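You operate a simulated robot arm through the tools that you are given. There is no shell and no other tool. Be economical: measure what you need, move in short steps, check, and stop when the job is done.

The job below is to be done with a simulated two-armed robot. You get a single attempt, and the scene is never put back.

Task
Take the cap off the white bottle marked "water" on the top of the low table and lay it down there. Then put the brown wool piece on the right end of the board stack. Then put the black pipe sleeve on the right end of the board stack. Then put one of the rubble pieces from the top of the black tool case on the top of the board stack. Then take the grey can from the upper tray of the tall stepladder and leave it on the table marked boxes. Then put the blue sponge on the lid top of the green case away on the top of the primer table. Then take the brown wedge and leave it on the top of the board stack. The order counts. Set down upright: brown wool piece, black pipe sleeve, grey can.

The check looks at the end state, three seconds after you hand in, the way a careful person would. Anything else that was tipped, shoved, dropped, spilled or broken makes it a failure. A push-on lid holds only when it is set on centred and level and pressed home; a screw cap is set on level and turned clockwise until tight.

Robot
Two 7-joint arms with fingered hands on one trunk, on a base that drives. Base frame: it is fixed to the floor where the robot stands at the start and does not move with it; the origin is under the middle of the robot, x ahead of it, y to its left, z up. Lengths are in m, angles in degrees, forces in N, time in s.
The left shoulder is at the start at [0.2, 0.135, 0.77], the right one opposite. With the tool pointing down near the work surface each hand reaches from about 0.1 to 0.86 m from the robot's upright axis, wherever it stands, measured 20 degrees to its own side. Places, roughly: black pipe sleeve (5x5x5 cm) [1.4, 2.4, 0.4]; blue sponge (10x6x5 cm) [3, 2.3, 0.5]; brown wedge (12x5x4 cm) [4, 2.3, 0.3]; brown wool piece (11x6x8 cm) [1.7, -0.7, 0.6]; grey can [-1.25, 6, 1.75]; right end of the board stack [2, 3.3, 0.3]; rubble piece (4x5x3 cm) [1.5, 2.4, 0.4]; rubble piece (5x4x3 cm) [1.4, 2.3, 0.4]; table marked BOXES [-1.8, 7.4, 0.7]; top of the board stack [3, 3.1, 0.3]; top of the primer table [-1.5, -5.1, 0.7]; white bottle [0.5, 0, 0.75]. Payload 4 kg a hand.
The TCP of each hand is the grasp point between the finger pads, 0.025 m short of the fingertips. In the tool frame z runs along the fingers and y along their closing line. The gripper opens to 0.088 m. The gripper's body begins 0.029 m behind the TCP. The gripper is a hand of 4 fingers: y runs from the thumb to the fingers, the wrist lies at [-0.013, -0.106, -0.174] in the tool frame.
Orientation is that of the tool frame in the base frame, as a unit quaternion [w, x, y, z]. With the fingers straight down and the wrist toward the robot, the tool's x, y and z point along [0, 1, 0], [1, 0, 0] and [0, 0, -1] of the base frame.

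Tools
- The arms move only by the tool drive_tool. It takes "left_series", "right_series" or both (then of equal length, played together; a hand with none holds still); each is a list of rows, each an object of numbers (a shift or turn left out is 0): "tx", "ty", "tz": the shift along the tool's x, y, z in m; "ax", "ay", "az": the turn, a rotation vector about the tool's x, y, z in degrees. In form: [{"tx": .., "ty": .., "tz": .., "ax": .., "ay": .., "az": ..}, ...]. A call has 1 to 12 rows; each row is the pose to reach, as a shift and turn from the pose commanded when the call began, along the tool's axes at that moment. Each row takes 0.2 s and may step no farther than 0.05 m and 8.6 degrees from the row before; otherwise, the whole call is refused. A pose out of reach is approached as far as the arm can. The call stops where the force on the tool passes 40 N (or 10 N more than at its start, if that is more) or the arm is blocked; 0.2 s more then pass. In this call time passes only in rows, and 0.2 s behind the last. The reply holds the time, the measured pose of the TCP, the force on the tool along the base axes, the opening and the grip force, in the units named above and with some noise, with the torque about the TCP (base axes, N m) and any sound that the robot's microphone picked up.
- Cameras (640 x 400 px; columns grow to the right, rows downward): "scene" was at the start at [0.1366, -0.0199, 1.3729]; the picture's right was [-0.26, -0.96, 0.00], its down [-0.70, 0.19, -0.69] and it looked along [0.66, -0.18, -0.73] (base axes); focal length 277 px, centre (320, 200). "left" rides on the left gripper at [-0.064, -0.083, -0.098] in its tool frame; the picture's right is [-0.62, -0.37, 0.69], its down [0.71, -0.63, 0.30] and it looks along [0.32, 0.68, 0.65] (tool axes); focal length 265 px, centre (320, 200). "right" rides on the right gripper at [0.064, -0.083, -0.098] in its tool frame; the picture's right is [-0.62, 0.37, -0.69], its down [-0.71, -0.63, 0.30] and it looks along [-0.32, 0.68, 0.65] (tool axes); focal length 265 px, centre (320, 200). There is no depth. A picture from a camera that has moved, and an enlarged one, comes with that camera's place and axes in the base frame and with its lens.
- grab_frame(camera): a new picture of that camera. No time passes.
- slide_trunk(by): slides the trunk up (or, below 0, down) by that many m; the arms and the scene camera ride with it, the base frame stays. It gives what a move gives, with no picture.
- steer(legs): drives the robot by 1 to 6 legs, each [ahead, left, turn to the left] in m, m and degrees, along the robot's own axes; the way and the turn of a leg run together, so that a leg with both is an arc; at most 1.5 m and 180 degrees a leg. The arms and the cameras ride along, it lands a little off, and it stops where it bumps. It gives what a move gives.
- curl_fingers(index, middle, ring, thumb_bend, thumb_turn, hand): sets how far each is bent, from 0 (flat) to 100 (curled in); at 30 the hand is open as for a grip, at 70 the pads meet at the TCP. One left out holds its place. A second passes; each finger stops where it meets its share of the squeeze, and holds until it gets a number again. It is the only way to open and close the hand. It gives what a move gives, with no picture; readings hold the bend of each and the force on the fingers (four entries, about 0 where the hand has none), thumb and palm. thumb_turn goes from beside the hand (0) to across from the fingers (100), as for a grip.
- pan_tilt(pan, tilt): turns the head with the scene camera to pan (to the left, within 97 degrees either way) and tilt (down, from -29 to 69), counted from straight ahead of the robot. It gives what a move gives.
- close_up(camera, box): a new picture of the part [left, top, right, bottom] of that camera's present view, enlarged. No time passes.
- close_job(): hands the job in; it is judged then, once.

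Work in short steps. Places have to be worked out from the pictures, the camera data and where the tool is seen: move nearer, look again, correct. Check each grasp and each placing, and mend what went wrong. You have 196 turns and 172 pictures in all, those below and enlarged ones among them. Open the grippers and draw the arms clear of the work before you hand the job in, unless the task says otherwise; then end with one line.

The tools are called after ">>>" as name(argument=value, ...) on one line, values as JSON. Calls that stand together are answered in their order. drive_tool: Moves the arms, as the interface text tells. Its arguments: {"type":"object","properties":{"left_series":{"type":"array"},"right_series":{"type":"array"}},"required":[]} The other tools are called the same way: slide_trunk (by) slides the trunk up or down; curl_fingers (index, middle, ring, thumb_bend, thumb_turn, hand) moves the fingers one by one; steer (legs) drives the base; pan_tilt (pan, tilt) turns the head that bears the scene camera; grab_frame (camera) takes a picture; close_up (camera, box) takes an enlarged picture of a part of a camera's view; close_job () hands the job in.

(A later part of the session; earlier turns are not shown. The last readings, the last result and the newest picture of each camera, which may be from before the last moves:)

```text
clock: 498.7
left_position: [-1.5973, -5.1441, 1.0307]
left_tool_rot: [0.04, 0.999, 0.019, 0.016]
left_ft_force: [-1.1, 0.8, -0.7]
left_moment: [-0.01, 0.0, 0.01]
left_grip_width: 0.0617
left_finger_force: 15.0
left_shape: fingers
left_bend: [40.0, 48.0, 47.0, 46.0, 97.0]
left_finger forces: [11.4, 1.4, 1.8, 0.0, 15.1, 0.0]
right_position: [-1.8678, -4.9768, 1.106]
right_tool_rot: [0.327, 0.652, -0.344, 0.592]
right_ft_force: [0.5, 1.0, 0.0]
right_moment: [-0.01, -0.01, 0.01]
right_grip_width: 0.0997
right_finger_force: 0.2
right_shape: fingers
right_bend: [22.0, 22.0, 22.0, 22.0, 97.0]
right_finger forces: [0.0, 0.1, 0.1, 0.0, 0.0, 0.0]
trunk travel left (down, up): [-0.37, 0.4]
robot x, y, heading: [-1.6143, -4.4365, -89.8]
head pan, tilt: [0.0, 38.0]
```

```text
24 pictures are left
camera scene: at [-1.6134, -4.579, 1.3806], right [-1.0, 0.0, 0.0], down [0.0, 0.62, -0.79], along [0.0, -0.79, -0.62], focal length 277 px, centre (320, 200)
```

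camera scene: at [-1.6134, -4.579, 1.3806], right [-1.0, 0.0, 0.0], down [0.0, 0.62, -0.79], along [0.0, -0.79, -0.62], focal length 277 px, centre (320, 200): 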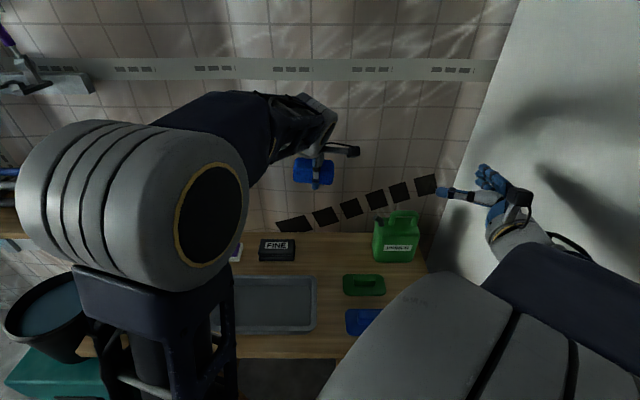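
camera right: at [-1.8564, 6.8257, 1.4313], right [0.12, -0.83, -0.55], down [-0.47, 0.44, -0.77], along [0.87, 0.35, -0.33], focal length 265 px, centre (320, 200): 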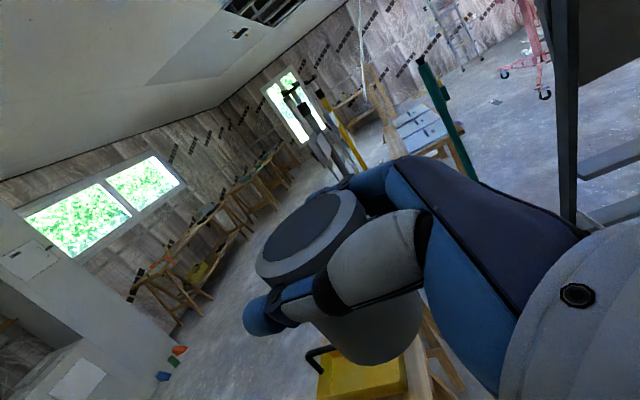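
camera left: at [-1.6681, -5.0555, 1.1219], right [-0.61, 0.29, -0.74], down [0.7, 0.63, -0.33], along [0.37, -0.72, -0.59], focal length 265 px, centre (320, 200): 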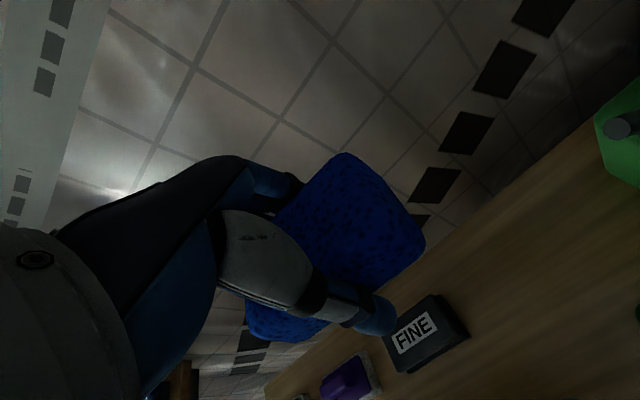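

The clear gap is centred at (-1.658, -5.157). I shift the hand there and lower the sponge close to the table.

>>> drive_tool(left_series=[{"tx": -0.035, "ty": 0.004, "tz": 0.02}, {"tx": -0.063, "ty": 0.004, "tz": 0.05}, {"tx": -0.065, "ty": 0.0, "tz": 0.09}, {"tx": -0.067, "ty": -0.004, "tz": 0.13}, {"tx": -0.068, "ty": -0.007, "tz": 0.17}, {"tx": -0.069, "ty": -0.01, "tz": 0.21}, {"tx": -0.07, "ty": -0.012, "tz": 0.25}])

>>> close_up(camera="scene", box=[220, 160, 440, 320])

```text
clock: 500.3
left_position: [-1.659, -5.1529, 0.7785]
left_tool_rot: [0.04, 0.999, 0.019, 0.016]
left_ft_force: [-1.4, 0.0, 0.1]
left_moment: [-0.01, 0.0, 0.01]
left_grip_width: 0.0615
left_finger_force: 14.8
left_shape: fingers
left_bend: [41.0, 48.0, 48.0, 46.0, 97.0]
left_finger forces: [11.2, 1.3, 1.6, 0.0, 14.6, 0.1]
right_position: [-1.8687, -4.9759, 1.1061]
right_tool_rot: [0.327, 0.652, -0.344, 0.591]
right_ft_force: [0.8, 0.4, -0.2]
right_moment: [0.01, 0.01, -0.01]
right_grip_width: 0.0996
right_finger_force: 0.0
right_shape: fingers
right_bend: [22.0, 22.0, 22.0, 22.0, 97.0]
right_finger forces: [0.0, 0.0, 0.1, 0.0, 0.1, 0.1]
trunk travel left (down, up): [-0.37, 0.4]
robot x, y, heading: [-1.6144, -4.4335, -89.9]
head pan, tilt: [0.0, 38.0]
```

```text
2.50 times, centred on (330, 240) of scene
camera zoom: at [-1.6135, -4.579, 1.3807], right [-1.0, 0.0, 0.0], down [0.0, 0.62, -0.79], along [0.0, -0.79, -0.62], focal length 692 px, centre (295, 100)
```

zoom: 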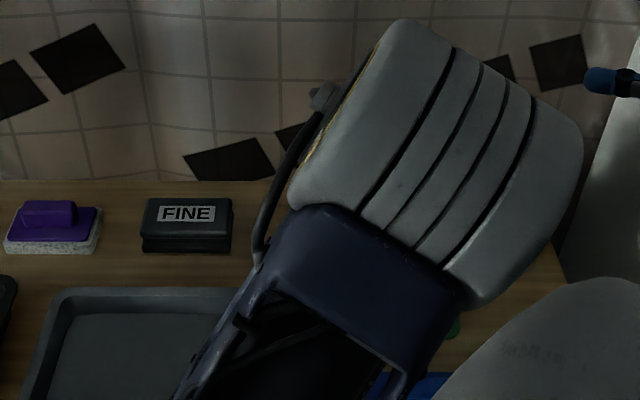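

No contact so far. My own elbow hides the spot, so I lower slowly by feel.

>>> drive_tool(left_series=[{"tz": 0.005}, {"tz": 0.01}, {"tz": 0.015}, {"tz": 0.02}, {"tz": 0.025}, {"tz": 0.03}, {"tz": 0.035}, {"tz": 0.04}, {"tz": 0.045}])

>>> grab_frame(camera="left")

```text
clock: 502.3
left_position: [-1.6581, -5.1583, 0.7355]
left_tool_rot: [0.039, 0.999, 0.019, 0.016]
left_ft_force: [0.0, -0.4, -0.4]
left_moment: [0.03, 0.02, 0.03]
left_grip_width: 0.0615
left_finger_force: 14.1
left_shape: fingers
left_bend: [41.0, 48.0, 48.0, 46.0, 97.0]
left_finger forces: [11.1, 1.3, 1.6, 0.0, 14.4, 0.0]
right_position: [-1.8688, -4.9752, 1.106]
right_tool_rot: [0.326, 0.652, -0.343, 0.593]
right_ft_force: [0.2, 1.0, -0.6]
right_moment: [0.01, 0.01, -0.01]
right_grip_width: 0.1
right_finger_force: 0.0
right_shape: fingers
right_bend: [22.0, 22.0, 22.0, 22.0, 97.0]
right_finger forces: [0.0, 0.0, 0.0, 0.0, 0.0, 0.1]
trunk travel left (down, up): [-0.37, 0.4]
robot x, y, heading: [-1.6129, -4.4338, -89.4]
head pan, tilt: [0.0, 38.0]
```

```text
22 pictures are left
camera left: at [-1.7285, -5.0689, 0.8265], right [-0.61, 0.29, -0.74], down [0.7, 0.63, -0.33], along [0.37, -0.72, -0.59], focal length 265 px, centre (320, 200)
```

left: 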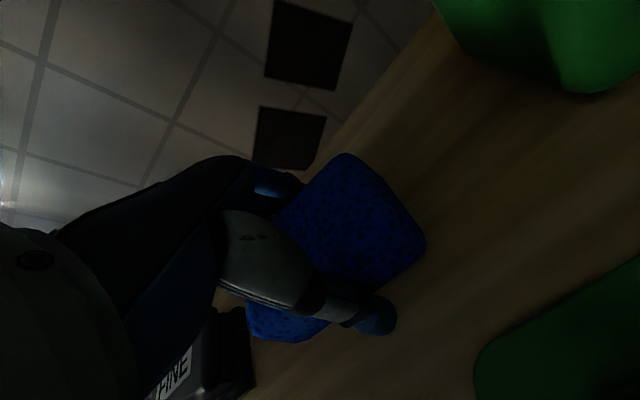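

Still free; the surroundings look clear. I lower further until contact.

>>> drive_tool(left_series=[{"tz": 0.004}, {"tz": 0.008}, {"tz": 0.012}, {"tz": 0.016}, {"tz": 0.02}, {"tz": 0.024}, {"tz": 0.028}, {"tz": 0.032}])

```text
clock: 503.3
left_position: [-1.6591, -5.1632, 0.7282]
left_tool_rot: [0.048, 0.999, 0.019, 0.011]
left_ft_force: [0.5, 2.7, 14.7]
left_moment: [0.65, 0.17, -0.06]
left_grip_width: 0.0638
left_finger_force: 18.9
left_shape: fingers
left_bend: [42.0, 49.0, 48.0, 42.0, 97.0]
left_finger forces: [9.3, 0.8, 1.4, 0.1, 25.9, 0.1]
right_position: [-1.8684, -4.9769, 1.107]
right_tool_rot: [0.327, 0.651, -0.344, 0.592]
right_ft_force: [0.1, -0.2, 0.2]
right_moment: [0.0, 0.0, 0.05]
right_grip_width: 0.0999
right_finger_force: 0.0
right_shape: fingers
right_bend: [22.0, 22.0, 22.0, 22.0, 97.0]
right_finger forces: [0.0, 0.1, 0.0, 0.1, 0.0, 0.0]
trunk travel left (down, up): [-0.37, 0.4]
robot x, y, heading: [-1.6158, -4.4365, -89.9]
head pan, tilt: [0.0, 38.0]
stopped in row 4 (left hand): the force on the tool passed its limit at 46 N (the readings are from after the stop); the commanded pose is now the measured one
```

The sponge is on the table. I ease up 4 mm, open modestly, and rise straight up.

>>> drive_tool(left_series=[{"tz": -0.004}])

>>> curl_fingers(hand="left", index=30, middle=30, ring=30, thumb_bend=30)

>>> drive_tool(left_series=[{"tz": -0.02, "ty": 0.002}, {"tz": -0.06, "ty": 0.005}, {"tz": -0.1, "ty": 0.008}, {"tz": -0.14, "ty": 0.011}, {"tz": -0.18, "ty": 0.014}, {"tz": -0.22, "ty": 0.017}, {"tz": -0.26, "ty": 0.02}, {"tz": -0.3, "ty": 0.022}])

>>> grab_frame(camera="left")

```text
clock: 503.7
left_position: [-1.6595, -5.1617, 0.7303]
left_tool_rot: [0.045, 0.999, 0.018, 0.013]
left_ft_force: [-0.1, 0.8, 0.9]
left_moment: [0.01, 0.04, 0.02]
left_grip_width: 0.0613
left_finger_force: 15.6
left_shape: fingers
left_bend: [42.0, 49.0, 48.0, 45.0, 97.0]
left_finger forces: [12.0, 1.4, 1.7, 0.0, 15.7, 0.1]
right_position: [-1.8684, -4.9768, 1.1055]
right_tool_rot: [0.327, 0.652, -0.344, 0.592]
right_ft_force: [-0.4, -0.1, -0.1]
right_moment: [-0.03, -0.01, 0.0]
right_grip_width: 0.0995
right_finger_force: 0.1
right_shape: fingers
right_bend: [22.0, 22.0, 22.0, 22.0, 97.0]
right_finger forces: [0.1, 0.1, 0.0, 0.1, 0.1, 0.0]
trunk travel left (down, up): [-0.37, 0.4]
robot x, y, heading: [-1.6126, -4.4363, -89.8]
head pan, tilt: [0.0, 38.0]
```

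```text
clock: 504.7
left_position: [-1.6593, -5.1619, 0.73]
left_tool_rot: [0.046, 0.999, 0.019, 0.013]
left_ft_force: [-0.2, 0.5, 0.0]
left_moment: [-0.01, 0.01, 0.01]
left_grip_width: 0.0845
left_finger_force: 0.2
left_shape: fingers
left_bend: [30.0, 30.0, 30.0, 30.0, 97.0]
left_finger forces: [0.0, 0.0, 0.0, 0.1, 0.0, 0.0]
right_position: [-1.8679, -4.9766, 1.1063]
right_tool_rot: [0.327, 0.651, -0.344, 0.592]
right_ft_force: [-1.1, 0.1, 0.1]
right_moment: [-0.02, 0.01, -0.01]
right_grip_width: 0.0996
right_finger_force: 0.1
right_shape: fingers
right_bend: [22.0, 22.0, 22.0, 22.0, 97.0]
right_finger forces: [0.0, 0.0, 0.0, 0.0, 0.1, 0.0]
trunk travel left (down, up): [-0.37, 0.4]
robot x, y, heading: [-1.6141, -4.4326, -89.6]
head pan, tilt: [0.0, 38.0]
```

```text
clock: 506.5
left_position: [-1.6648, -5.1544, 1.0312]
left_tool_rot: [0.045, 0.999, 0.019, 0.011]
left_ft_force: [0.1, 0.3, 0.6]
left_moment: [0.02, -0.01, 0.0]
left_grip_width: 0.0846
left_finger_force: 0.1
left_shape: fingers
left_bend: [30.0, 30.0, 30.0, 30.0, 97.0]
left_finger forces: [0.1, 0.0, 0.1, 0.1, 0.0, 0.0]
right_position: [-1.8693, -4.9763, 1.1052]
right_tool_rot: [0.328, 0.652, -0.343, 0.591]
right_ft_force: [-0.9, 0.9, 0.0]
right_moment: [0.02, -0.02, -0.01]
right_grip_width: 0.0996
right_finger_force: 0.0
right_shape: fingers
right_bend: [22.0, 22.0, 22.0, 22.0, 97.0]
right_finger forces: [0.0, 0.0, 0.1, 0.1, 0.0, 0.0]
trunk travel left (down, up): [-0.37, 0.4]
robot x, y, heading: [-1.6132, -4.4376, -90.1]
head pan, tilt: [0.0, 38.0]
```

```text
21 pictures are left
camera left: at [-1.7351, -5.0656, 1.121], right [-0.61, 0.28, -0.74], down [0.7, 0.63, -0.34], along [0.37, -0.73, -0.58], focal length 265 px, centre (320, 200)
```

left: 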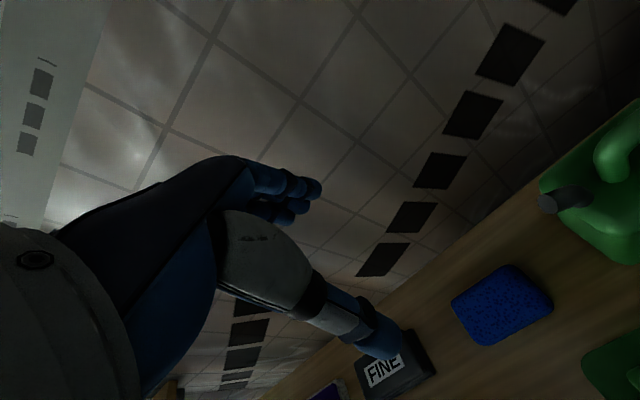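

The sponge lies flat between the FINE block and the jug. I fold the left arm in and drive back north the way I came.

>>> drive_tool(left_series=[{"tx": 0.03, "ty": -0.03}, {"tx": 0.06, "ty": -0.06}, {"tx": 0.09, "ty": -0.09}, {"tx": 0.12, "ty": -0.12}, {"tx": 0.15, "ty": -0.15}, {"tx": 0.18, "ty": -0.15}])

>>> steer(legs=[[-0.4, 0, 0], [0, 1.1, 0], [-1.4, 0.1, 0], [-1.4, 0.08, 0], [-1.4, 0, 0], [-1.25, 0, 0]])

```text
clock: 507.9
left_position: [-1.4922, -5.0017, 1.0206]
left_tool_rot: [0.047, 0.999, 0.018, 0.012]
left_ft_force: [-0.6, 0.8, -0.6]
left_moment: [0.01, 0.0, 0.01]
left_grip_width: 0.0848
left_finger_force: 0.2
left_shape: fingers
left_bend: [30.0, 30.0, 30.0, 30.0, 97.0]
left_finger forces: [0.0, 0.1, 0.0, 0.1, 0.1, 0.0]
right_position: [-1.8697, -4.9768, 1.1061]
right_tool_rot: [0.327, 0.651, -0.344, 0.592]
right_ft_force: [0.5, 0.6, -0.9]
right_moment: [-0.03, -0.03, 0.02]
right_grip_width: 0.0995
right_finger_force: 0.0
right_shape: fingers
right_bend: [22.0, 22.0, 22.0, 22.0, 97.0]
right_finger forces: [0.1, 0.1, 0.0, 0.0, 0.1, 0.1]
trunk travel left (down, up): [-0.37, 0.4]
robot x, y, heading: [-1.6128, -4.432, -89.7]
head pan, tilt: [0.0, 38.0]
```

```text
clock: 541.4
left_position: [-0.4807, 0.8871, 1.0222]
left_tool_rot: [0.045, 0.998, 0.042, 0.014]
left_ft_force: [-0.2, -0.1, 0.1]
left_moment: [0.0, 0.01, -0.02]
left_grip_width: 0.0847
left_finger_force: 0.1
left_shape: fingers
left_bend: [30.0, 30.0, 30.0, 30.0, 97.0]
left_finger forces: [0.0, 0.0, 0.0, 0.0, 0.0, 0.1]
right_position: [-0.859, 0.8971, 1.1056]
right_tool_rot: [0.314, 0.659, -0.329, 0.599]
right_ft_force: [-0.2, -0.4, 0.1]
right_moment: [0.0, 0.01, 0.01]
right_grip_width: 0.0995
right_finger_force: 0.1
right_shape: fingers
right_bend: [22.0, 22.0, 22.0, 22.0, 97.0]
right_finger forces: [0.0, 0.1, 0.0, 0.0, 0.1, 0.1]
trunk travel left (down, up): [-0.37, 0.4]
robot x, y, heading: [-0.6233, 1.4528, -87.2]
head pan, tilt: [0.0, 38.0]
```

I turn east and drive past the tool case and the green case toward the wedge.

>>> steer(legs=[[0, 0, 87.2], [0, 0.2, 0], [1.4, 0, 0], [1.4, 0.05, 0], [0.9, 0.05, 0]])

>>> pan_tilt(pan=22, tilt=42)

>>> grab_frame(camera="scene")

```text
clock: 564.2
left_position: [3.653, 1.8058, 1.021]
left_tool_rot: [0.024, 0.701, 0.712, 0.04]
left_ft_force: [0.4, -0.3, -0.2]
left_moment: [0.0, -0.01, 0.02]
left_grip_width: 0.0845
left_finger_force: 0.1
left_shape: fingers
left_bend: [30.0, 30.0, 30.0, 30.0, 97.0]
left_finger forces: [0.1, 0.0, 0.0, 0.0, 0.1, 0.0]
right_position: [3.6188, 1.4299, 1.1069]
right_tool_rot: [-0.18, 0.706, 0.209, 0.652]
right_ft_force: [0.2, -0.2, -1.1]
right_moment: [0.05, 0.02, 0.01]
right_grip_width: 0.0997
right_finger_force: 0.0
right_shape: fingers
right_bend: [22.0, 22.0, 22.0, 22.0, 97.0]
right_finger forces: [0.1, 0.1, 0.0, 0.1, 0.0, 0.1]
trunk travel left (down, up): [-0.37, 0.4]
robot x, y, heading: [3.0819, 1.6958, -1.5]
head pan, tilt: [0.0, 38.0]
```

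```text
clock: 565.1
left_position: [3.6548, 1.8048, 1.022]
left_tool_rot: [0.025, 0.701, 0.712, 0.041]
left_ft_force: [-1.2, -0.3, -0.2]
left_moment: [0.0, 0.02, -0.04]
left_grip_width: 0.0846
left_finger_force: 0.1
left_shape: fingers
left_bend: [30.0, 30.0, 30.0, 30.0, 97.0]
left_finger forces: [0.0, 0.1, 0.1, 0.1, 0.0, 0.0]
right_position: [3.6186, 1.4292, 1.1051]
right_tool_rot: [-0.18, 0.706, 0.209, 0.652]
right_ft_force: [0.1, 0.6, -0.1]
right_moment: [-0.01, 0.0, 0.0]
right_grip_width: 0.0998
right_finger_force: 0.1
right_shape: fingers
right_bend: [22.0, 22.0, 22.0, 22.0, 97.0]
right_finger forces: [0.0, 0.0, 0.0, 0.0, 0.0, 0.1]
trunk travel left (down, up): [-0.37, 0.4]
robot x, y, heading: [3.0832, 1.6966, -1.3]
head pan, tilt: [22.0, 42.0]
```

```text
20 pictures are left
camera scene: at [3.2204, 1.7281, 1.3747], right [0.35, -0.94, 0.0], down [-0.63, -0.24, -0.74], along [0.69, 0.26, -0.67], focal length 277 px, centre (320, 200)
```

scene: 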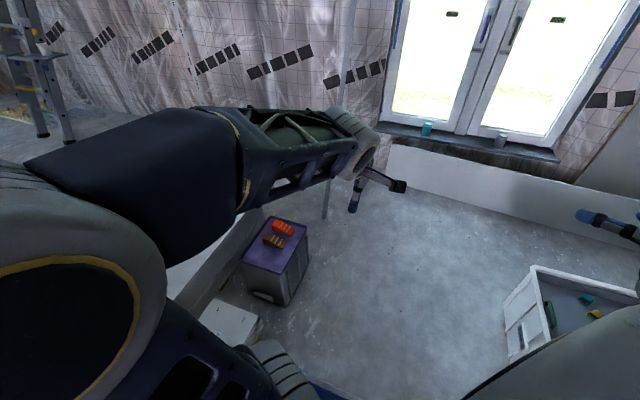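

The brown wedge and a red piece lie on a purple-topped box. I zoom in and take the left camera's view as well.

>>> close_up(camera="scene", box=[230, 205, 330, 275])

>>> close_up(camera="left", box=[240, 180, 480, 380])

```text
5.71 times, centred on (280, 240) of scene
camera zoom: at [3.2204, 1.7281, 1.3747], right [0.35, -0.94, 0.0], down [-0.63, -0.24, -0.74], along [0.69, 0.26, -0.67], focal length 1582 px, centre (549, -29)
```

zoom: 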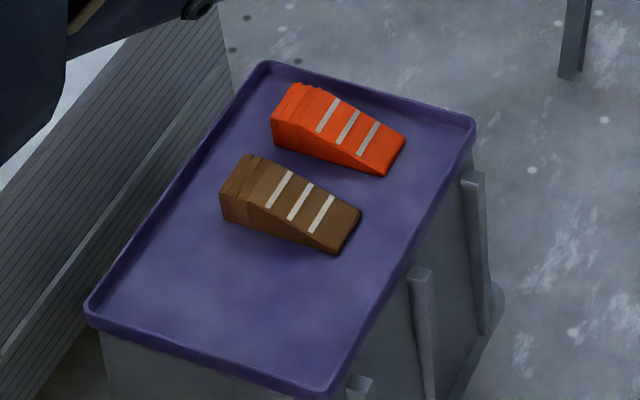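

```text
2.00 times, centred on (360, 280) of left
camera zoom: at [3.563, 1.7383, 1.1114], right [-0.29, -0.61, -0.74], down [-0.61, 0.71, -0.34], along [0.74, 0.35, -0.58], focal length 531 px, centre (240, 40)
```

zoom: 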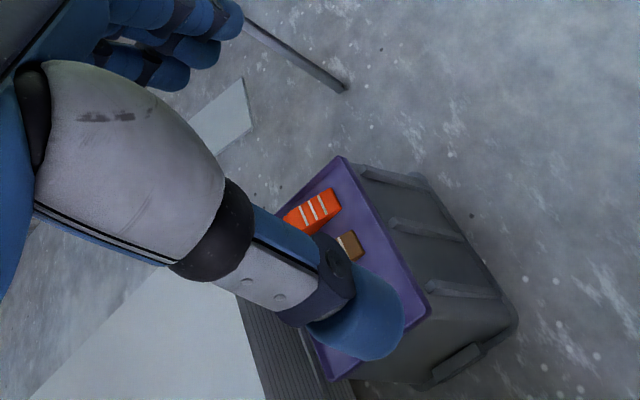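

The wedge lies along y, centred at about (3.98, 2.26) on a surface near z = 0.26. I reposition so it is straight ahead: forward and right, then turn 60° left.

>>> steer(legs=[[0.52, -0.24, 1.4], [0, 0, 60], [0.18, 0, 0]])

>>> slide_trunk(by=-0.35)

>>> grab_frame(camera="left")

```text
clock: 569.1
left_position: [4.1512, 1.6291, 1.0218]
left_tool_rot: [0.023, 0.661, 0.749, 0.041]
left_ft_force: [-1.0, 0.3, 0.6]
left_moment: [-0.03, -0.01, 0.03]
left_grip_width: 0.0844
left_finger_force: 0.1
left_shape: fingers
left_bend: [30.0, 30.0, 30.0, 30.0, 97.0]
left_finger forces: [0.1, 0.1, 0.0, 0.0, 0.1, 0.0]
right_position: [4.156, 1.2505, 1.1062]
right_tool_rot: [-0.214, 0.694, 0.246, 0.641]
right_ft_force: [0.0, -0.5, 0.3]
right_moment: [0.0, 0.01, 0.02]
right_grip_width: 0.0999
right_finger_force: 0.1
right_shape: fingers
right_bend: [22.0, 22.0, 22.0, 22.0, 97.0]
right_finger forces: [0.0, 0.0, 0.0, 0.1, 0.0, 0.1]
trunk travel left (down, up): [-0.37, 0.4]
robot x, y, heading: [3.5961, 1.4586, 4.8]
head pan, tilt: [22.0, 42.0]
stopped in leg 2: the robot was blocked; the commanded pose is now the measured one
```

```text
clock: 572.5
left_position: [4.1519, 1.6275, 0.6718]
left_tool_rot: [0.022, 0.661, 0.748, 0.042]
left_ft_force: [0.0, 0.8, 0.8]
left_moment: [0.02, -0.01, -0.01]
left_grip_width: 0.0845
left_finger_force: 0.0
left_shape: fingers
left_bend: [30.0, 30.0, 30.0, 30.0, 97.0]
left_finger forces: [0.0, 0.0, 0.1, 0.1, 0.1, 0.0]
right_position: [4.1562, 1.2496, 0.756]
right_tool_rot: [-0.214, 0.693, 0.247, 0.642]
right_ft_force: [0.2, 0.7, 0.0]
right_moment: [0.03, 0.0, 0.03]
right_grip_width: 0.0997
right_finger_force: 0.0
right_shape: fingers
right_bend: [22.0, 22.0, 22.0, 22.0, 97.0]
right_finger forces: [0.1, 0.0, 0.0, 0.0, 0.0, 0.1]
trunk travel left (down, up): [-0.02, 0.75]
robot x, y, heading: [3.5918, 1.4599, 4.8]
head pan, tilt: [22.0, 42.0]
```

```text
17 pictures are left
camera left: at [4.0682, 1.5506, 0.7614], right [-0.23, -0.64, -0.74], down [-0.68, 0.64, -0.34], along [0.69, 0.43, -0.58], focal length 265 px, centre (320, 200)
```

left: 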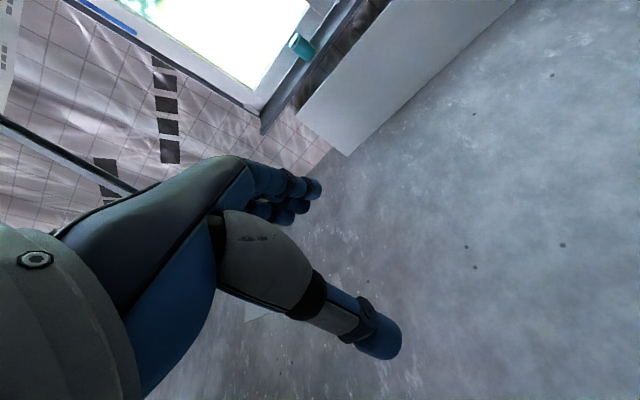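

The turn was blocked, apparently by the white crate beside me, and the robot stopped at the touch. I rotate back, sidestep a little left, and will reach sideways with the left arm instead. I also check that nothing was displaced.

>>> steer(legs=[[0, 0.06, -4.8], [0, 0.06, 0]])

>>> pan_tilt(pan=-60, tilt=55)

>>> grab_frame(camera="scene")

```text
clock: 574.0
left_position: [4.16, 1.7043, 0.6717]
left_tool_rot: [0.024, 0.692, 0.721, 0.04]
left_ft_force: [-0.4, -0.3, -0.4]
left_moment: [-0.02, 0.01, 0.01]
left_grip_width: 0.0846
left_finger_force: 0.0
left_shape: fingers
left_bend: [30.0, 30.0, 30.0, 30.0, 97.0]
left_finger forces: [0.0, 0.0, 0.1, 0.0, 0.0, 0.0]
right_position: [4.1338, 1.3272, 0.756]
right_tool_rot: [-0.189, 0.703, 0.218, 0.65]
right_ft_force: [0.2, -0.4, 0.2]
right_moment: [-0.01, 0.01, 0.02]
right_grip_width: 0.0994
right_finger_force: 0.1
right_shape: fingers
right_bend: [22.0, 22.0, 22.0, 22.0, 97.0]
right_finger forces: [0.0, 0.0, 0.1, 0.0, 0.0, 0.0]
trunk travel left (down, up): [-0.02, 0.75]
robot x, y, heading: [3.5892, 1.5818, 0.6]
head pan, tilt: [22.0, 42.0]
```

```text
clock: 575.6
left_position: [4.1599, 1.7032, 0.672]
left_tool_rot: [0.023, 0.691, 0.721, 0.042]
left_ft_force: [-0.7, -0.8, 0.5]
left_moment: [-0.02, 0.0, 0.0]
left_grip_width: 0.0845
left_finger_force: 0.1
left_shape: fingers
left_bend: [30.0, 30.0, 30.0, 30.0, 97.0]
left_finger forces: [0.0, 0.1, 0.1, 0.0, 0.0, 0.1]
right_position: [4.1352, 1.3265, 0.7556]
right_tool_rot: [-0.187, 0.704, 0.218, 0.649]
right_ft_force: [-0.9, -0.1, 0.4]
right_moment: [0.0, -0.01, 0.04]
right_grip_width: 0.0998
right_finger_force: 0.1
right_shape: fingers
right_bend: [22.0, 22.0, 22.0, 22.0, 97.0]
right_finger forces: [0.0, 0.0, 0.0, 0.0, 0.0, 0.1]
trunk travel left (down, up): [-0.02, 0.75]
robot x, y, heading: [3.592, 1.5797, 0.4]
head pan, tilt: [-60.0, 55.0]
```

```text
16 pictures are left
camera scene: at [3.6877, 1.5209, 1.007], right [-0.86, -0.5, 0.0], down [-0.41, 0.71, -0.57], along [0.29, -0.5, -0.82], focal length 277 px, centre (320, 200)
```

scene: 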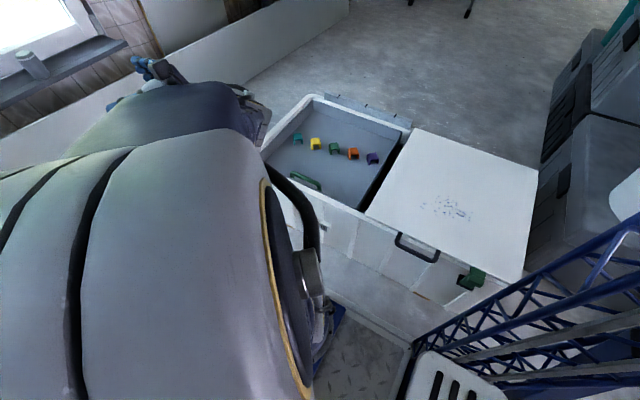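

The crate is untouched in place. I swing the left hand sideways over the wedge, removing its slight tilt on the way.

>>> drive_tool(left_series=[{"tx": 0.047, "ty": -0.013, "ax": 1}, {"tx": 0.094, "ty": -0.026, "ax": 2}, {"tx": 0.141, "ty": -0.039, "ax": 3}, {"tx": 0.188, "ty": -0.052, "ax": 4}, {"tx": 0.235, "ty": -0.065, "ax": 5}, {"tx": 0.282, "ty": -0.078, "ax": 5}, {"tx": 0.329, "ty": -0.091, "ax": 5}, {"tx": 0.376, "ty": -0.104, "ax": 5}, {"tx": 0.423, "ty": -0.117, "ax": 5}, {"tx": 0.47, "ty": -0.13, "ax": 5}, {"tx": 0.517, "ty": -0.143, "ax": 5}, {"tx": 0.562, "ty": -0.155, "ax": 5}])

>>> grab_frame(camera="left")

```text
clock: 578.2
left_position: [3.9822, 2.2593, 0.6687]
left_tool_rot: [-0.007, 0.693, 0.721, 0.009]
left_ft_force: [0.3, 0.6, -0.5]
left_moment: [-0.01, -0.02, 0.04]
left_grip_width: 0.0842
left_finger_force: 0.1
left_shape: fingers
left_bend: [30.0, 30.0, 30.0, 30.0, 97.0]
left_finger forces: [0.1, 0.0, 0.0, 0.0, 0.0, 0.0]
right_position: [4.1349, 1.3264, 0.7552]
right_tool_rot: [-0.188, 0.704, 0.219, 0.65]
right_ft_force: [-0.1, -0.6, 0.0]
right_moment: [0.0, -0.02, -0.02]
right_grip_width: 0.0994
right_finger_force: 0.0
right_shape: fingers
right_bend: [22.0, 22.0, 22.0, 22.0, 97.0]
right_finger forces: [0.0, 0.1, 0.0, 0.0, 0.0, 0.0]
trunk travel left (down, up): [-0.02, 0.75]
robot x, y, heading: [3.5912, 1.5812, 0.2]
head pan, tilt: [-60.0, 55.0]
```

```text
15 pictures are left
camera left: at [3.9021, 2.1904, 0.7675], right [-0.34, -0.62, -0.71], down [-0.66, 0.69, -0.29], along [0.67, 0.37, -0.64], focal length 265 px, centre (320, 200)
```

left: 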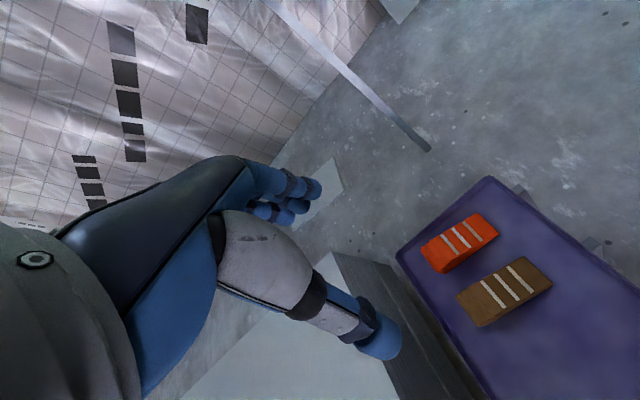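

The wedge is centred near (3.986, 2.262) and turned about 8°, with the red piece 4.5 cm beyond. I narrow the opening, align the yaw and lower.

>>> curl_fingers(hand="left", index=39, middle=39, ring=39, thumb_bend=39)

>>> drive_tool(left_series=[{"tx": 0.002, "ty": 0.003, "az": 5, "tz": 0.02}, {"tx": 0.004, "ty": 0.004, "az": 10, "tz": 0.06}, {"tx": 0.004, "ty": 0.004, "az": 10, "tz": 0.105}, {"tx": 0.004, "ty": 0.004, "az": 10, "tz": 0.15}, {"tx": 0.004, "ty": 0.004, "az": 10, "tz": 0.195}, {"tx": 0.004, "ty": 0.004, "az": 10, "tz": 0.24}, {"tx": 0.004, "ty": 0.004, "az": 10, "tz": 0.28}, {"tx": 0.004, "ty": 0.004, "az": 10, "tz": 0.31}])

>>> grab_frame(camera="left")

```text
clock: 579.2
left_position: [3.9836, 2.259, 0.6697]
left_tool_rot: [-0.006, 0.692, 0.722, 0.009]
left_ft_force: [0.4, 0.4, -0.5]
left_moment: [-0.03, -0.02, -0.01]
left_grip_width: 0.0663
left_finger_force: 0.0
left_shape: fingers
left_bend: [39.0, 39.0, 39.0, 39.0, 97.0]
left_finger forces: [0.1, 0.0, 0.1, 0.0, 0.1, 0.0]
right_position: [4.1345, 1.3268, 0.7562]
right_tool_rot: [-0.187, 0.703, 0.218, 0.65]
right_ft_force: [-0.6, 0.0, -0.7]
right_moment: [0.06, -0.01, -0.02]
right_grip_width: 0.0998
right_finger_force: 0.0
right_shape: fingers
right_bend: [22.0, 22.0, 22.0, 22.0, 97.0]
right_finger forces: [0.0, 0.1, 0.1, 0.1, 0.1, 0.1]
trunk travel left (down, up): [-0.02, 0.75]
robot x, y, heading: [3.5924, 1.5787, 0.3]
head pan, tilt: [-60.0, 55.0]
```

```text
clock: 581.0
left_position: [3.9879, 2.2702, 0.36]
left_tool_rot: [-0.007, 0.753, 0.658, 0.008]
left_ft_force: [-0.3, 0.1, 0.3]
left_moment: [-0.01, 0.01, -0.01]
left_grip_width: 0.0665
left_finger_force: 0.2
left_shape: fingers
left_bend: [39.0, 39.0, 39.0, 39.0, 97.0]
left_finger forces: [0.0, 0.1, 0.0, 0.0, 0.0, 0.1]
right_position: [4.1343, 1.3271, 0.7569]
right_tool_rot: [-0.188, 0.703, 0.218, 0.65]
right_ft_force: [0.1, -0.2, 0.7]
right_moment: [-0.01, -0.02, -0.01]
right_grip_width: 0.0996
right_finger_force: 0.0
right_shape: fingers
right_bend: [22.0, 22.0, 22.0, 22.0, 97.0]
right_finger forces: [0.1, 0.0, 0.1, 0.1, 0.0, 0.0]
trunk travel left (down, up): [-0.02, 0.75]
robot x, y, heading: [3.5961, 1.5792, 0.4]
head pan, tilt: [-60.0, 55.0]
```

```text
14 pictures are left
camera left: at [3.897, 2.2153, 0.4579], right [-0.44, -0.55, -0.71], down [-0.53, 0.8, -0.29], along [0.72, 0.25, -0.65], focal length 265 px, centre (320, 200)
```

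left: 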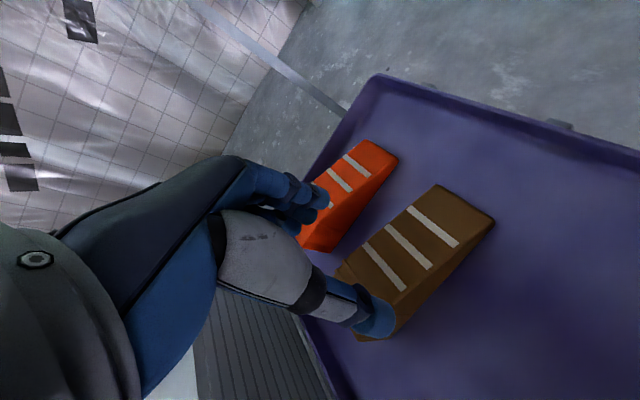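

Well aligned. I shift 8 mm toward me, lower to the surface, and close.

>>> drive_tool(left_series=[{"ty": -0.008, "tz": 0.02}, {"ty": -0.008, "tz": 0.04}, {"ty": -0.008, "tz": 0.055}, {"ty": -0.008, "tz": 0.064}, {"ty": -0.008, "tz": 0.07}])

>>> curl_fingers(hand="left", index=56, middle=56, ring=56, thumb_bend=56)

>>> grab_frame(camera="left")

```text
clock: 582.2
left_position: [3.9803, 2.2721, 0.2911]
left_tool_rot: [-0.007, 0.752, 0.659, 0.009]
left_ft_force: [2.0, -0.2, 2.9]
left_moment: [-0.02, -0.08, 0.03]
left_grip_width: 0.0678
left_finger_force: 0.6
left_shape: fingers
left_bend: [37.0, 39.0, 39.0, 39.0, 97.0]
left_finger forces: [2.4, 0.0, 0.0, 0.0, 0.0, 0.1]
right_position: [4.1342, 1.3253, 0.7565]
right_tool_rot: [-0.187, 0.703, 0.218, 0.65]
right_ft_force: [-0.3, -0.8, -0.1]
right_moment: [0.01, -0.03, -0.01]
right_grip_width: 0.0997
right_finger_force: 0.1
right_shape: fingers
right_bend: [22.0, 22.0, 22.0, 22.0, 97.0]
right_finger forces: [0.0, 0.0, 0.0, 0.1, 0.0, 0.0]
trunk travel left (down, up): [-0.02, 0.75]
robot x, y, heading: [3.5938, 1.5817, 0.4]
head pan, tilt: [-60.0, 55.0]
```

```text
clock: 583.2
left_position: [3.9785, 2.2726, 0.2906]
left_tool_rot: [-0.007, 0.753, 0.658, 0.008]
left_ft_force: [2.9, -0.3, 3.4]
left_moment: [-0.03, -0.17, 0.0]
left_grip_width: 0.0459
left_finger_force: 9.7
left_shape: fingers
left_bend: [48.0, 52.0, 53.0, 49.0, 97.0]
left_finger forces: [6.1, 3.2, 1.7, 0.0, 8.3, 0.0]
right_position: [4.135, 1.3262, 0.7556]
right_tool_rot: [-0.188, 0.703, 0.219, 0.65]
right_ft_force: [-0.4, -0.3, 0.3]
right_moment: [0.0, 0.02, 0.01]
right_grip_width: 0.0999
right_finger_force: 0.0
right_shape: fingers
right_bend: [22.0, 22.0, 22.0, 22.0, 97.0]
right_finger forces: [0.0, 0.0, 0.0, 0.1, 0.0, 0.0]
trunk travel left (down, up): [-0.02, 0.75]
robot x, y, heading: [3.5906, 1.5778, 0.3]
head pan, tilt: [-60.0, 55.0]
```

```text
13 pictures are left
camera left: at [3.8885, 2.2185, 0.3888], right [-0.44, -0.55, -0.71], down [-0.53, 0.8, -0.29], along [0.72, 0.25, -0.65], focal length 265 px, centre (320, 200)
```

left: 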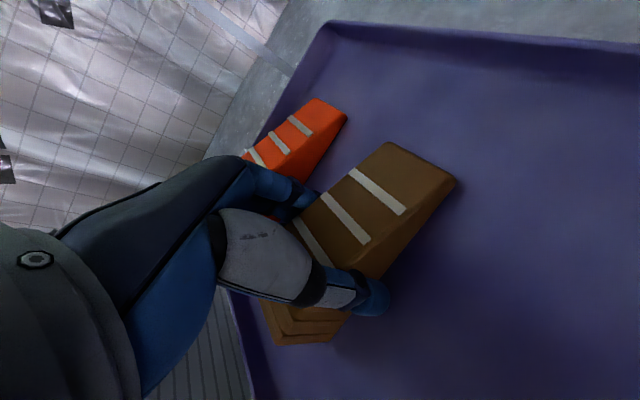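

The wedge is firmly gripped and the red piece undisturbed. I lift it and check.

>>> drive_tool(left_series=[{"tz": -0.02}, {"tz": -0.06}, {"tz": -0.1}, {"tz": -0.145}, {"tz": -0.19}, {"tz": -0.235}, {"tz": -0.28}, {"tz": -0.325}])

>>> grab_frame(camera="left")

```text
clock: 585.0
left_position: [3.9791, 2.2633, 0.616]
left_tool_rot: [-0.007, 0.753, 0.658, 0.008]
left_ft_force: [0.5, -1.0, -1.2]
left_moment: [0.0, 0.0, 0.0]
left_grip_width: 0.0456
left_finger_force: 9.0
left_shape: fingers
left_bend: [49.0, 53.0, 54.0, 49.0, 97.0]
left_finger forces: [5.3, 2.5, 1.5, 0.0, 9.1, 0.0]
right_position: [4.1345, 1.3272, 0.7561]
right_tool_rot: [-0.187, 0.704, 0.218, 0.649]
right_ft_force: [-1.2, 0.1, -0.4]
right_moment: [-0.03, 0.03, -0.02]
right_grip_width: 0.0997
right_finger_force: 0.1
right_shape: fingers
right_bend: [22.0, 22.0, 22.0, 22.0, 97.0]
right_finger forces: [0.0, 0.1, 0.0, 0.0, 0.0, 0.1]
trunk travel left (down, up): [-0.02, 0.75]
robot x, y, heading: [3.5901, 1.5793, 0.3]
head pan, tilt: [-60.0, 55.0]
```

```text
12 pictures are left
camera left: at [3.8879, 2.21, 0.714], right [-0.44, -0.55, -0.71], down [-0.53, 0.8, -0.29], along [0.72, 0.25, -0.65], focal length 265 px, centre (320, 200)
```

left: 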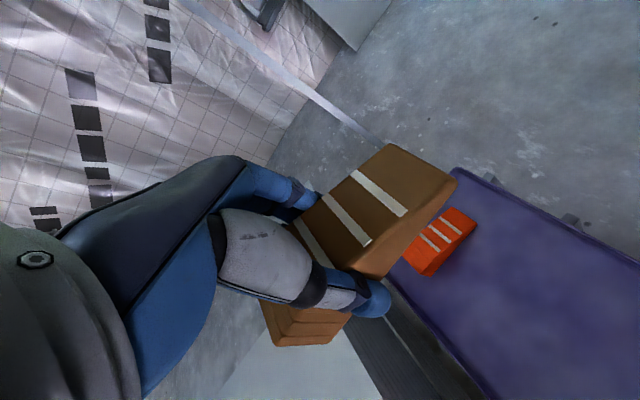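

The wedge is held level. I raise the trunk, fold the arm back in front and drive back west to a spot where I can turn toward the stack's south side.

>>> slide_trunk(by=0.3)

>>> drive_tool(left_series=[{"tx": -0.042, "ty": 0.017}, {"tx": -0.084, "ty": 0.034}, {"tx": -0.126, "ty": 0.051}, {"tx": -0.168, "ty": 0.068}, {"tx": -0.21, "ty": 0.085}, {"tx": -0.252, "ty": 0.102}, {"tx": -0.294, "ty": 0.119}, {"tx": -0.336, "ty": 0.136}, {"tx": -0.378, "ty": 0.153}, {"tx": -0.42, "ty": 0.17}, {"tx": -0.462, "ty": 0.187}, {"tx": -0.5, "ty": 0.2}])

>>> steer(legs=[[-1.2, 0.1, 0], [-0.52, 0.06, 0]])

>>> steer(legs=[[0, 0, 90]])

```text
clock: 588.0
left_position: [3.9799, 2.2638, 0.9159]
left_tool_rot: [-0.007, 0.753, 0.658, 0.008]
left_ft_force: [0.9, 0.3, -0.7]
left_moment: [0.01, 0.01, 0.01]
left_grip_width: 0.0456
left_finger_force: 8.9
left_shape: fingers
left_bend: [49.0, 53.0, 54.0, 49.0, 97.0]
left_finger forces: [5.3, 2.5, 1.4, 0.0, 9.1, 0.0]
right_position: [4.1343, 1.3274, 1.0546]
right_tool_rot: [-0.187, 0.704, 0.218, 0.65]
right_ft_force: [-0.7, 0.1, -1.3]
right_moment: [0.03, -0.01, -0.01]
right_grip_width: 0.0998
right_finger_force: 0.0
right_shape: fingers
right_bend: [22.0, 22.0, 22.0, 22.0, 97.0]
right_finger forces: [0.0, 0.0, 0.1, 0.1, 0.1, 0.0]
trunk travel left (down, up): [-0.32, 0.45]
robot x, y, heading: [3.5901, 1.5812, 0.2]
head pan, tilt: [-60.0, 55.0]
```

```text
clock: 590.6
left_position: [4.1101, 1.7421, 0.9062]
left_tool_rot: [-0.007, 0.752, 0.659, 0.008]
left_ft_force: [0.3, 0.2, -1.4]
left_moment: [0.02, 0.0, -0.01]
left_grip_width: 0.0453
left_finger_force: 8.6
left_shape: fingers
left_bend: [50.0, 53.0, 54.0, 49.0, 97.0]
left_finger forces: [5.1, 2.4, 1.2, 0.0, 8.7, 0.0]
right_position: [4.1341, 1.3271, 1.0558]
right_tool_rot: [-0.188, 0.704, 0.219, 0.649]
right_ft_force: [0.2, 0.0, 0.4]
right_moment: [-0.01, 0.0, -0.03]
right_grip_width: 0.1
right_finger_force: 0.1
right_shape: fingers
right_bend: [22.0, 22.0, 22.0, 22.0, 97.0]
right_finger forces: [0.0, 0.0, 0.0, 0.1, 0.0, 0.0]
trunk travel left (down, up): [-0.32, 0.45]
robot x, y, heading: [3.5955, 1.5848, 0.3]
head pan, tilt: [-60.0, 55.0]
```

```text
clock: 599.3
left_position: [2.3867, 1.8874, 0.906]
left_tool_rot: [-0.007, 0.746, 0.666, 0.008]
left_ft_force: [-0.1, 0.0, -1.0]
left_moment: [-0.03, -0.02, 0.01]
left_grip_width: 0.0456
left_finger_force: 8.6
left_shape: fingers
left_bend: [50.0, 53.0, 54.0, 49.0, 97.0]
left_finger forces: [5.1, 2.4, 1.3, 0.0, 8.7, 0.1]
right_position: [2.4189, 1.4731, 1.0561]
right_tool_rot: [-0.195, 0.702, 0.224, 0.647]
right_ft_force: [0.3, -0.5, 0.5]
right_moment: [0.03, 0.05, 0.03]
right_grip_width: 0.0997
right_finger_force: 0.2
right_shape: fingers
right_bend: [22.0, 22.0, 22.0, 22.0, 97.0]
right_finger forces: [0.0, 0.0, 0.1, 0.0, 0.0, 0.0]
trunk travel left (down, up): [-0.32, 0.45]
robot x, y, heading: [1.8677, 1.7139, 1.4]
head pan, tilt: [-60.0, 55.0]
```

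```text
clock: 603.5
left_position: [1.7044, 2.2338, 0.9059]
left_tool_rot: [-0.012, 0.061, 0.998, 0.001]
left_ft_force: [-0.2, -0.3, -0.7]
left_moment: [0.0, -0.01, 0.0]
left_grip_width: 0.045
left_finger_force: 7.8
left_shape: fingers
left_bend: [50.0, 53.0, 54.0, 49.0, 97.0]
left_finger forces: [4.7, 2.2, 1.1, 0.0, 8.0, 0.0]
right_position: [2.119, 2.2627, 1.0552]
right_tool_rot: [-0.594, 0.339, 0.654, 0.323]
right_ft_force: [0.0, 0.3, -1.1]
right_moment: [0.01, 0.0, -0.06]
right_grip_width: 0.1001
right_finger_force: 0.1
right_shape: fingers
right_bend: [22.0, 22.0, 22.0, 22.0, 97.0]
right_finger forces: [0.0, 0.1, 0.0, 0.0, 0.0, 0.1]
trunk travel left (down, up): [-0.32, 0.45]
robot x, y, heading: [1.8706, 1.7167, 91.1]
head pan, tilt: [-60.0, 55.0]
```

The turn went through. I sidestep right along the stack and look at its surface.

>>> steer(legs=[[0.08, -0.7, -1.1]])

>>> pan_tilt(pan=5, tilt=45)

>>> grab_frame(camera="scene")

```text
clock: 606.7
left_position: [2.3039, 2.3055, 0.9052]
left_tool_rot: [-0.011, 0.067, 0.998, 0.0]
left_ft_force: [0.1, -1.0, -1.0]
left_moment: [0.01, 0.04, 0.02]
left_grip_width: 0.0447
left_finger_force: 8.0
left_shape: fingers
left_bend: [50.0, 53.0, 54.0, 49.0, 97.0]
left_finger forces: [4.7, 2.2, 1.2, 0.1, 8.2, 0.1]
right_position: [2.7193, 2.3306, 1.054]
right_tool_rot: [-0.592, 0.345, 0.651, 0.326]
right_ft_force: [0.3, 0.3, 0.6]
right_moment: [0.0, -0.02, 0.0]
right_grip_width: 0.0998
right_finger_force: 0.0
right_shape: fingers
right_bend: [22.0, 22.0, 22.0, 22.0, 97.0]
right_finger forces: [0.0, 0.0, 0.0, 0.0, 0.1, 0.0]
trunk travel left (down, up): [-0.32, 0.45]
robot x, y, heading: [2.4634, 1.788, 90.1]
head pan, tilt: [-60.0, 55.0]
stopped in leg 1: the robot was blocked; the commanded pose is now the measured one
```

```text
clock: 608.1
left_position: [2.3035, 2.3061, 0.907]
left_tool_rot: [-0.012, 0.068, 0.998, 0.0]
left_ft_force: [0.6, 0.0, -1.1]
left_moment: [0.02, 0.02, -0.02]
left_grip_width: 0.0453
left_finger_force: 8.3
left_shape: fingers
left_bend: [50.0, 53.0, 54.0, 49.0, 97.0]
left_finger forces: [4.8, 2.1, 1.1, 0.0, 8.2, 0.0]
right_position: [2.719, 2.3307, 1.0553]
right_tool_rot: [-0.593, 0.345, 0.651, 0.326]
right_ft_force: [-0.4, -0.9, -0.1]
right_moment: [0.01, 0.01, -0.01]
right_grip_width: 0.1
right_finger_force: 0.1
right_shape: fingers
right_bend: [22.0, 22.0, 22.0, 22.0, 97.0]
right_finger forces: [0.1, 0.1, 0.1, 0.0, 0.1, 0.1]
trunk travel left (down, up): [-0.32, 0.45]
robot x, y, heading: [2.4628, 1.7862, 90.2]
head pan, tilt: [5.0, 45.0]
```

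```text
11 pictures are left
camera scene: at [2.4552, 1.9291, 1.3204], right [1.0, 0.09, 0.0], down [0.07, -0.7, -0.71], along [-0.07, 0.7, -0.71], focal length 277 px, centre (320, 200)
```

scene: 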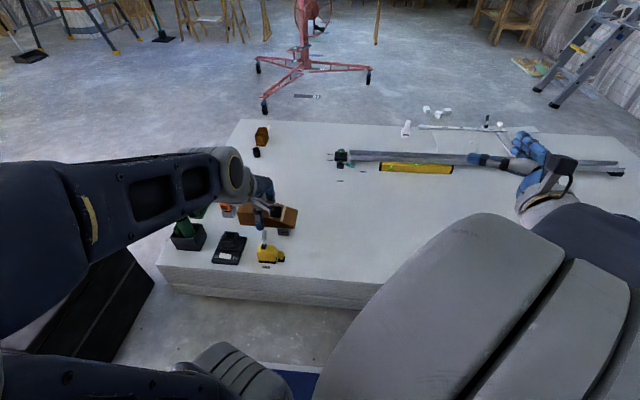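

A large free area lies at about (2.45, 2.6). I back off 2 cm from whatever stopped me, reach over the spot and lower the trunk.

>>> steer(legs=[[0, 0.03, 0]])

>>> drive_tool(left_series=[{"tx": -0.015, "ty": 0.038}, {"tx": -0.03, "ty": 0.076}, {"tx": -0.046, "ty": 0.114}, {"tx": -0.062, "ty": 0.152}, {"tx": -0.078, "ty": 0.19}, {"tx": -0.095, "ty": 0.228}, {"tx": -0.112, "ty": 0.266}, {"tx": -0.13, "ty": 0.305}])

>>> slide_trunk(by=-0.3)

>>> grab_frame(camera="left")

```text
clock: 608.9
left_position: [2.273, 2.307, 0.9057]
left_tool_rot: [-0.013, 0.068, 0.998, 0.0]
left_ft_force: [0.3, -0.4, -1.6]
left_moment: [0.01, 0.0, 0.03]
left_grip_width: 0.0451
left_finger_force: 7.9
left_shape: fingers
left_bend: [50.0, 53.0, 54.0, 49.0, 97.0]
left_finger forces: [4.8, 2.3, 1.1, 0.0, 8.2, 0.1]
right_position: [2.6896, 2.3289, 1.0551]
right_tool_rot: [-0.592, 0.345, 0.651, 0.326]
right_ft_force: [0.4, 0.0, 0.2]
right_moment: [0.0, 0.0, 0.01]
right_grip_width: 0.0996
right_finger_force: 0.1
right_shape: fingers
right_bend: [22.0, 22.0, 22.0, 22.0, 97.0]
right_finger forces: [0.0, 0.0, 0.0, 0.1, 0.1, 0.0]
trunk travel left (down, up): [-0.32, 0.45]
robot x, y, heading: [2.4356, 1.7878, 90.4]
head pan, tilt: [5.0, 45.0]
```

```text
clock: 610.7
left_position: [2.4466, 2.5917, 0.9051]
left_tool_rot: [-0.013, 0.068, 0.998, 0.0]
left_ft_force: [0.1, -0.1, -1.1]
left_moment: [0.05, 0.02, -0.03]
left_grip_width: 0.0449
left_finger_force: 8.8
left_shape: fingers
left_bend: [50.0, 53.0, 54.0, 49.0, 97.0]
left_finger forces: [4.7, 2.2, 1.1, 0.1, 8.0, 0.0]
right_position: [2.6892, 2.33, 1.0548]
right_tool_rot: [-0.592, 0.346, 0.651, 0.326]
right_ft_force: [0.6, 1.2, 0.3]
right_moment: [-0.01, -0.04, 0.02]
right_grip_width: 0.0999
right_finger_force: 0.1
right_shape: fingers
right_bend: [22.0, 22.0, 22.0, 22.0, 97.0]
right_finger forces: [0.1, 0.0, 0.0, 0.1, 0.0, 0.0]
trunk travel left (down, up): [-0.32, 0.45]
robot x, y, heading: [2.4322, 1.7866, 90.5]
head pan, tilt: [5.0, 45.0]
```

```text
clock: 613.7
left_position: [2.4481, 2.5915, 0.6038]
left_tool_rot: [-0.013, 0.069, 0.998, 0.0]
left_ft_force: [-0.3, -0.4, -0.7]
left_moment: [-0.01, 0.0, -0.02]
left_grip_width: 0.045
left_finger_force: 8.3
left_shape: fingers
left_bend: [50.0, 53.0, 54.0, 49.0, 97.0]
left_finger forces: [4.7, 2.1, 1.1, 0.0, 7.9, 0.0]
right_position: [2.6893, 2.3299, 0.7542]
right_tool_rot: [-0.592, 0.345, 0.651, 0.326]
right_ft_force: [-0.4, -0.5, 0.1]
right_moment: [-0.02, 0.01, 0.01]
right_grip_width: 0.0997
right_finger_force: 0.1
right_shape: fingers
right_bend: [22.0, 22.0, 22.0, 22.0, 97.0]
right_finger forces: [0.0, 0.0, 0.0, 0.0, 0.0, 0.0]
trunk travel left (down, up): [-0.02, 0.75]
robot x, y, heading: [2.4319, 1.7874, 90.4]
head pan, tilt: [5.0, 45.0]
```

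```text
10 pictures are left
camera left: at [2.5017, 2.5013, 0.7014], right [0.55, -0.45, -0.71], down [-0.8, -0.53, -0.29], along [-0.24, 0.72, -0.65], focal length 265 px, centre (320, 200)
```

left: 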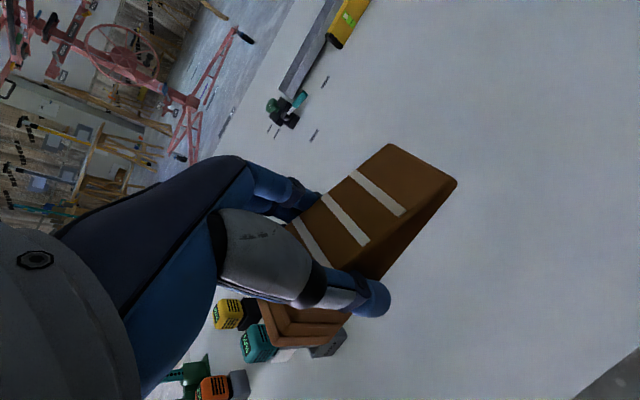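

The boards beneath are clear. I lower the wedge and feel for contact.

>>> drive_tool(left_series=[{"tz": 0.04}, {"tz": 0.085}, {"tz": 0.13}, {"tz": 0.17}, {"tz": 0.205}, {"tz": 0.225}])

>>> drive_tool(left_series=[{"tz": 0.004}, {"tz": 0.008}, {"tz": 0.012}, {"tz": 0.016}, {"tz": 0.02}, {"tz": 0.024}, {"tz": 0.028}, {"tz": 0.032}, {"tz": 0.036}, {"tz": 0.04}, {"tz": 0.044}])

```text
clock: 615.1
left_position: [2.4413, 2.5944, 0.3786]
left_tool_rot: [-0.013, 0.068, 0.998, 0.0]
left_ft_force: [-0.9, 0.1, -1.7]
left_moment: [0.0, -0.02, 0.01]
left_grip_width: 0.0449
left_finger_force: 7.7
left_shape: fingers
left_bend: [50.0, 53.0, 54.0, 49.0, 97.0]
left_finger forces: [4.5, 2.1, 1.1, 0.0, 7.8, 0.0]
right_position: [2.6888, 2.3296, 0.7551]
right_tool_rot: [-0.593, 0.344, 0.651, 0.326]
right_ft_force: [0.8, 0.1, 0.4]
right_moment: [0.02, -0.02, 0.01]
right_grip_width: 0.0995
right_finger_force: 0.1
right_shape: fingers
right_bend: [22.0, 22.0, 22.0, 22.0, 97.0]
right_finger forces: [0.0, 0.0, 0.0, 0.1, 0.1, 0.0]
trunk travel left (down, up): [-0.02, 0.75]
robot x, y, heading: [2.4324, 1.7883, 90.1]
head pan, tilt: [5.0, 45.0]
```

```text
clock: 616.8
left_position: [2.441, 2.5966, 0.3584]
left_tool_rot: [-0.01, 0.067, 0.998, 0.009]
left_ft_force: [-0.6, -10.4, 18.3]
left_moment: [0.04, 0.06, 0.01]
left_grip_width: 0.0456
left_finger_force: 12.9
left_shape: fingers
left_bend: [53.0, 55.0, 56.0, 49.0, 96.0]
left_finger forces: [2.2, 7.6, 0.1, 0.0, 15.2, 0.0]
right_position: [2.6896, 2.3305, 0.7535]
right_tool_rot: [-0.592, 0.346, 0.65, 0.327]
right_ft_force: [-1.2, 0.5, 0.7]
right_moment: [-0.01, 0.01, -0.01]
right_grip_width: 0.1001
right_finger_force: 0.1
right_shape: fingers
right_bend: [22.0, 22.0, 22.0, 22.0, 97.0]
right_finger forces: [0.1, 0.0, 0.0, 0.0, 0.1, 0.0]
trunk travel left (down, up): [-0.02, 0.75]
robot x, y, heading: [2.4357, 1.7881, 90.4]
head pan, tilt: [5.0, 45.0]
stopped in row 8 (left hand): the force on the tool passed its limit at 45 N (the readings are from after the stop); the commanded pose is now the measured one
```

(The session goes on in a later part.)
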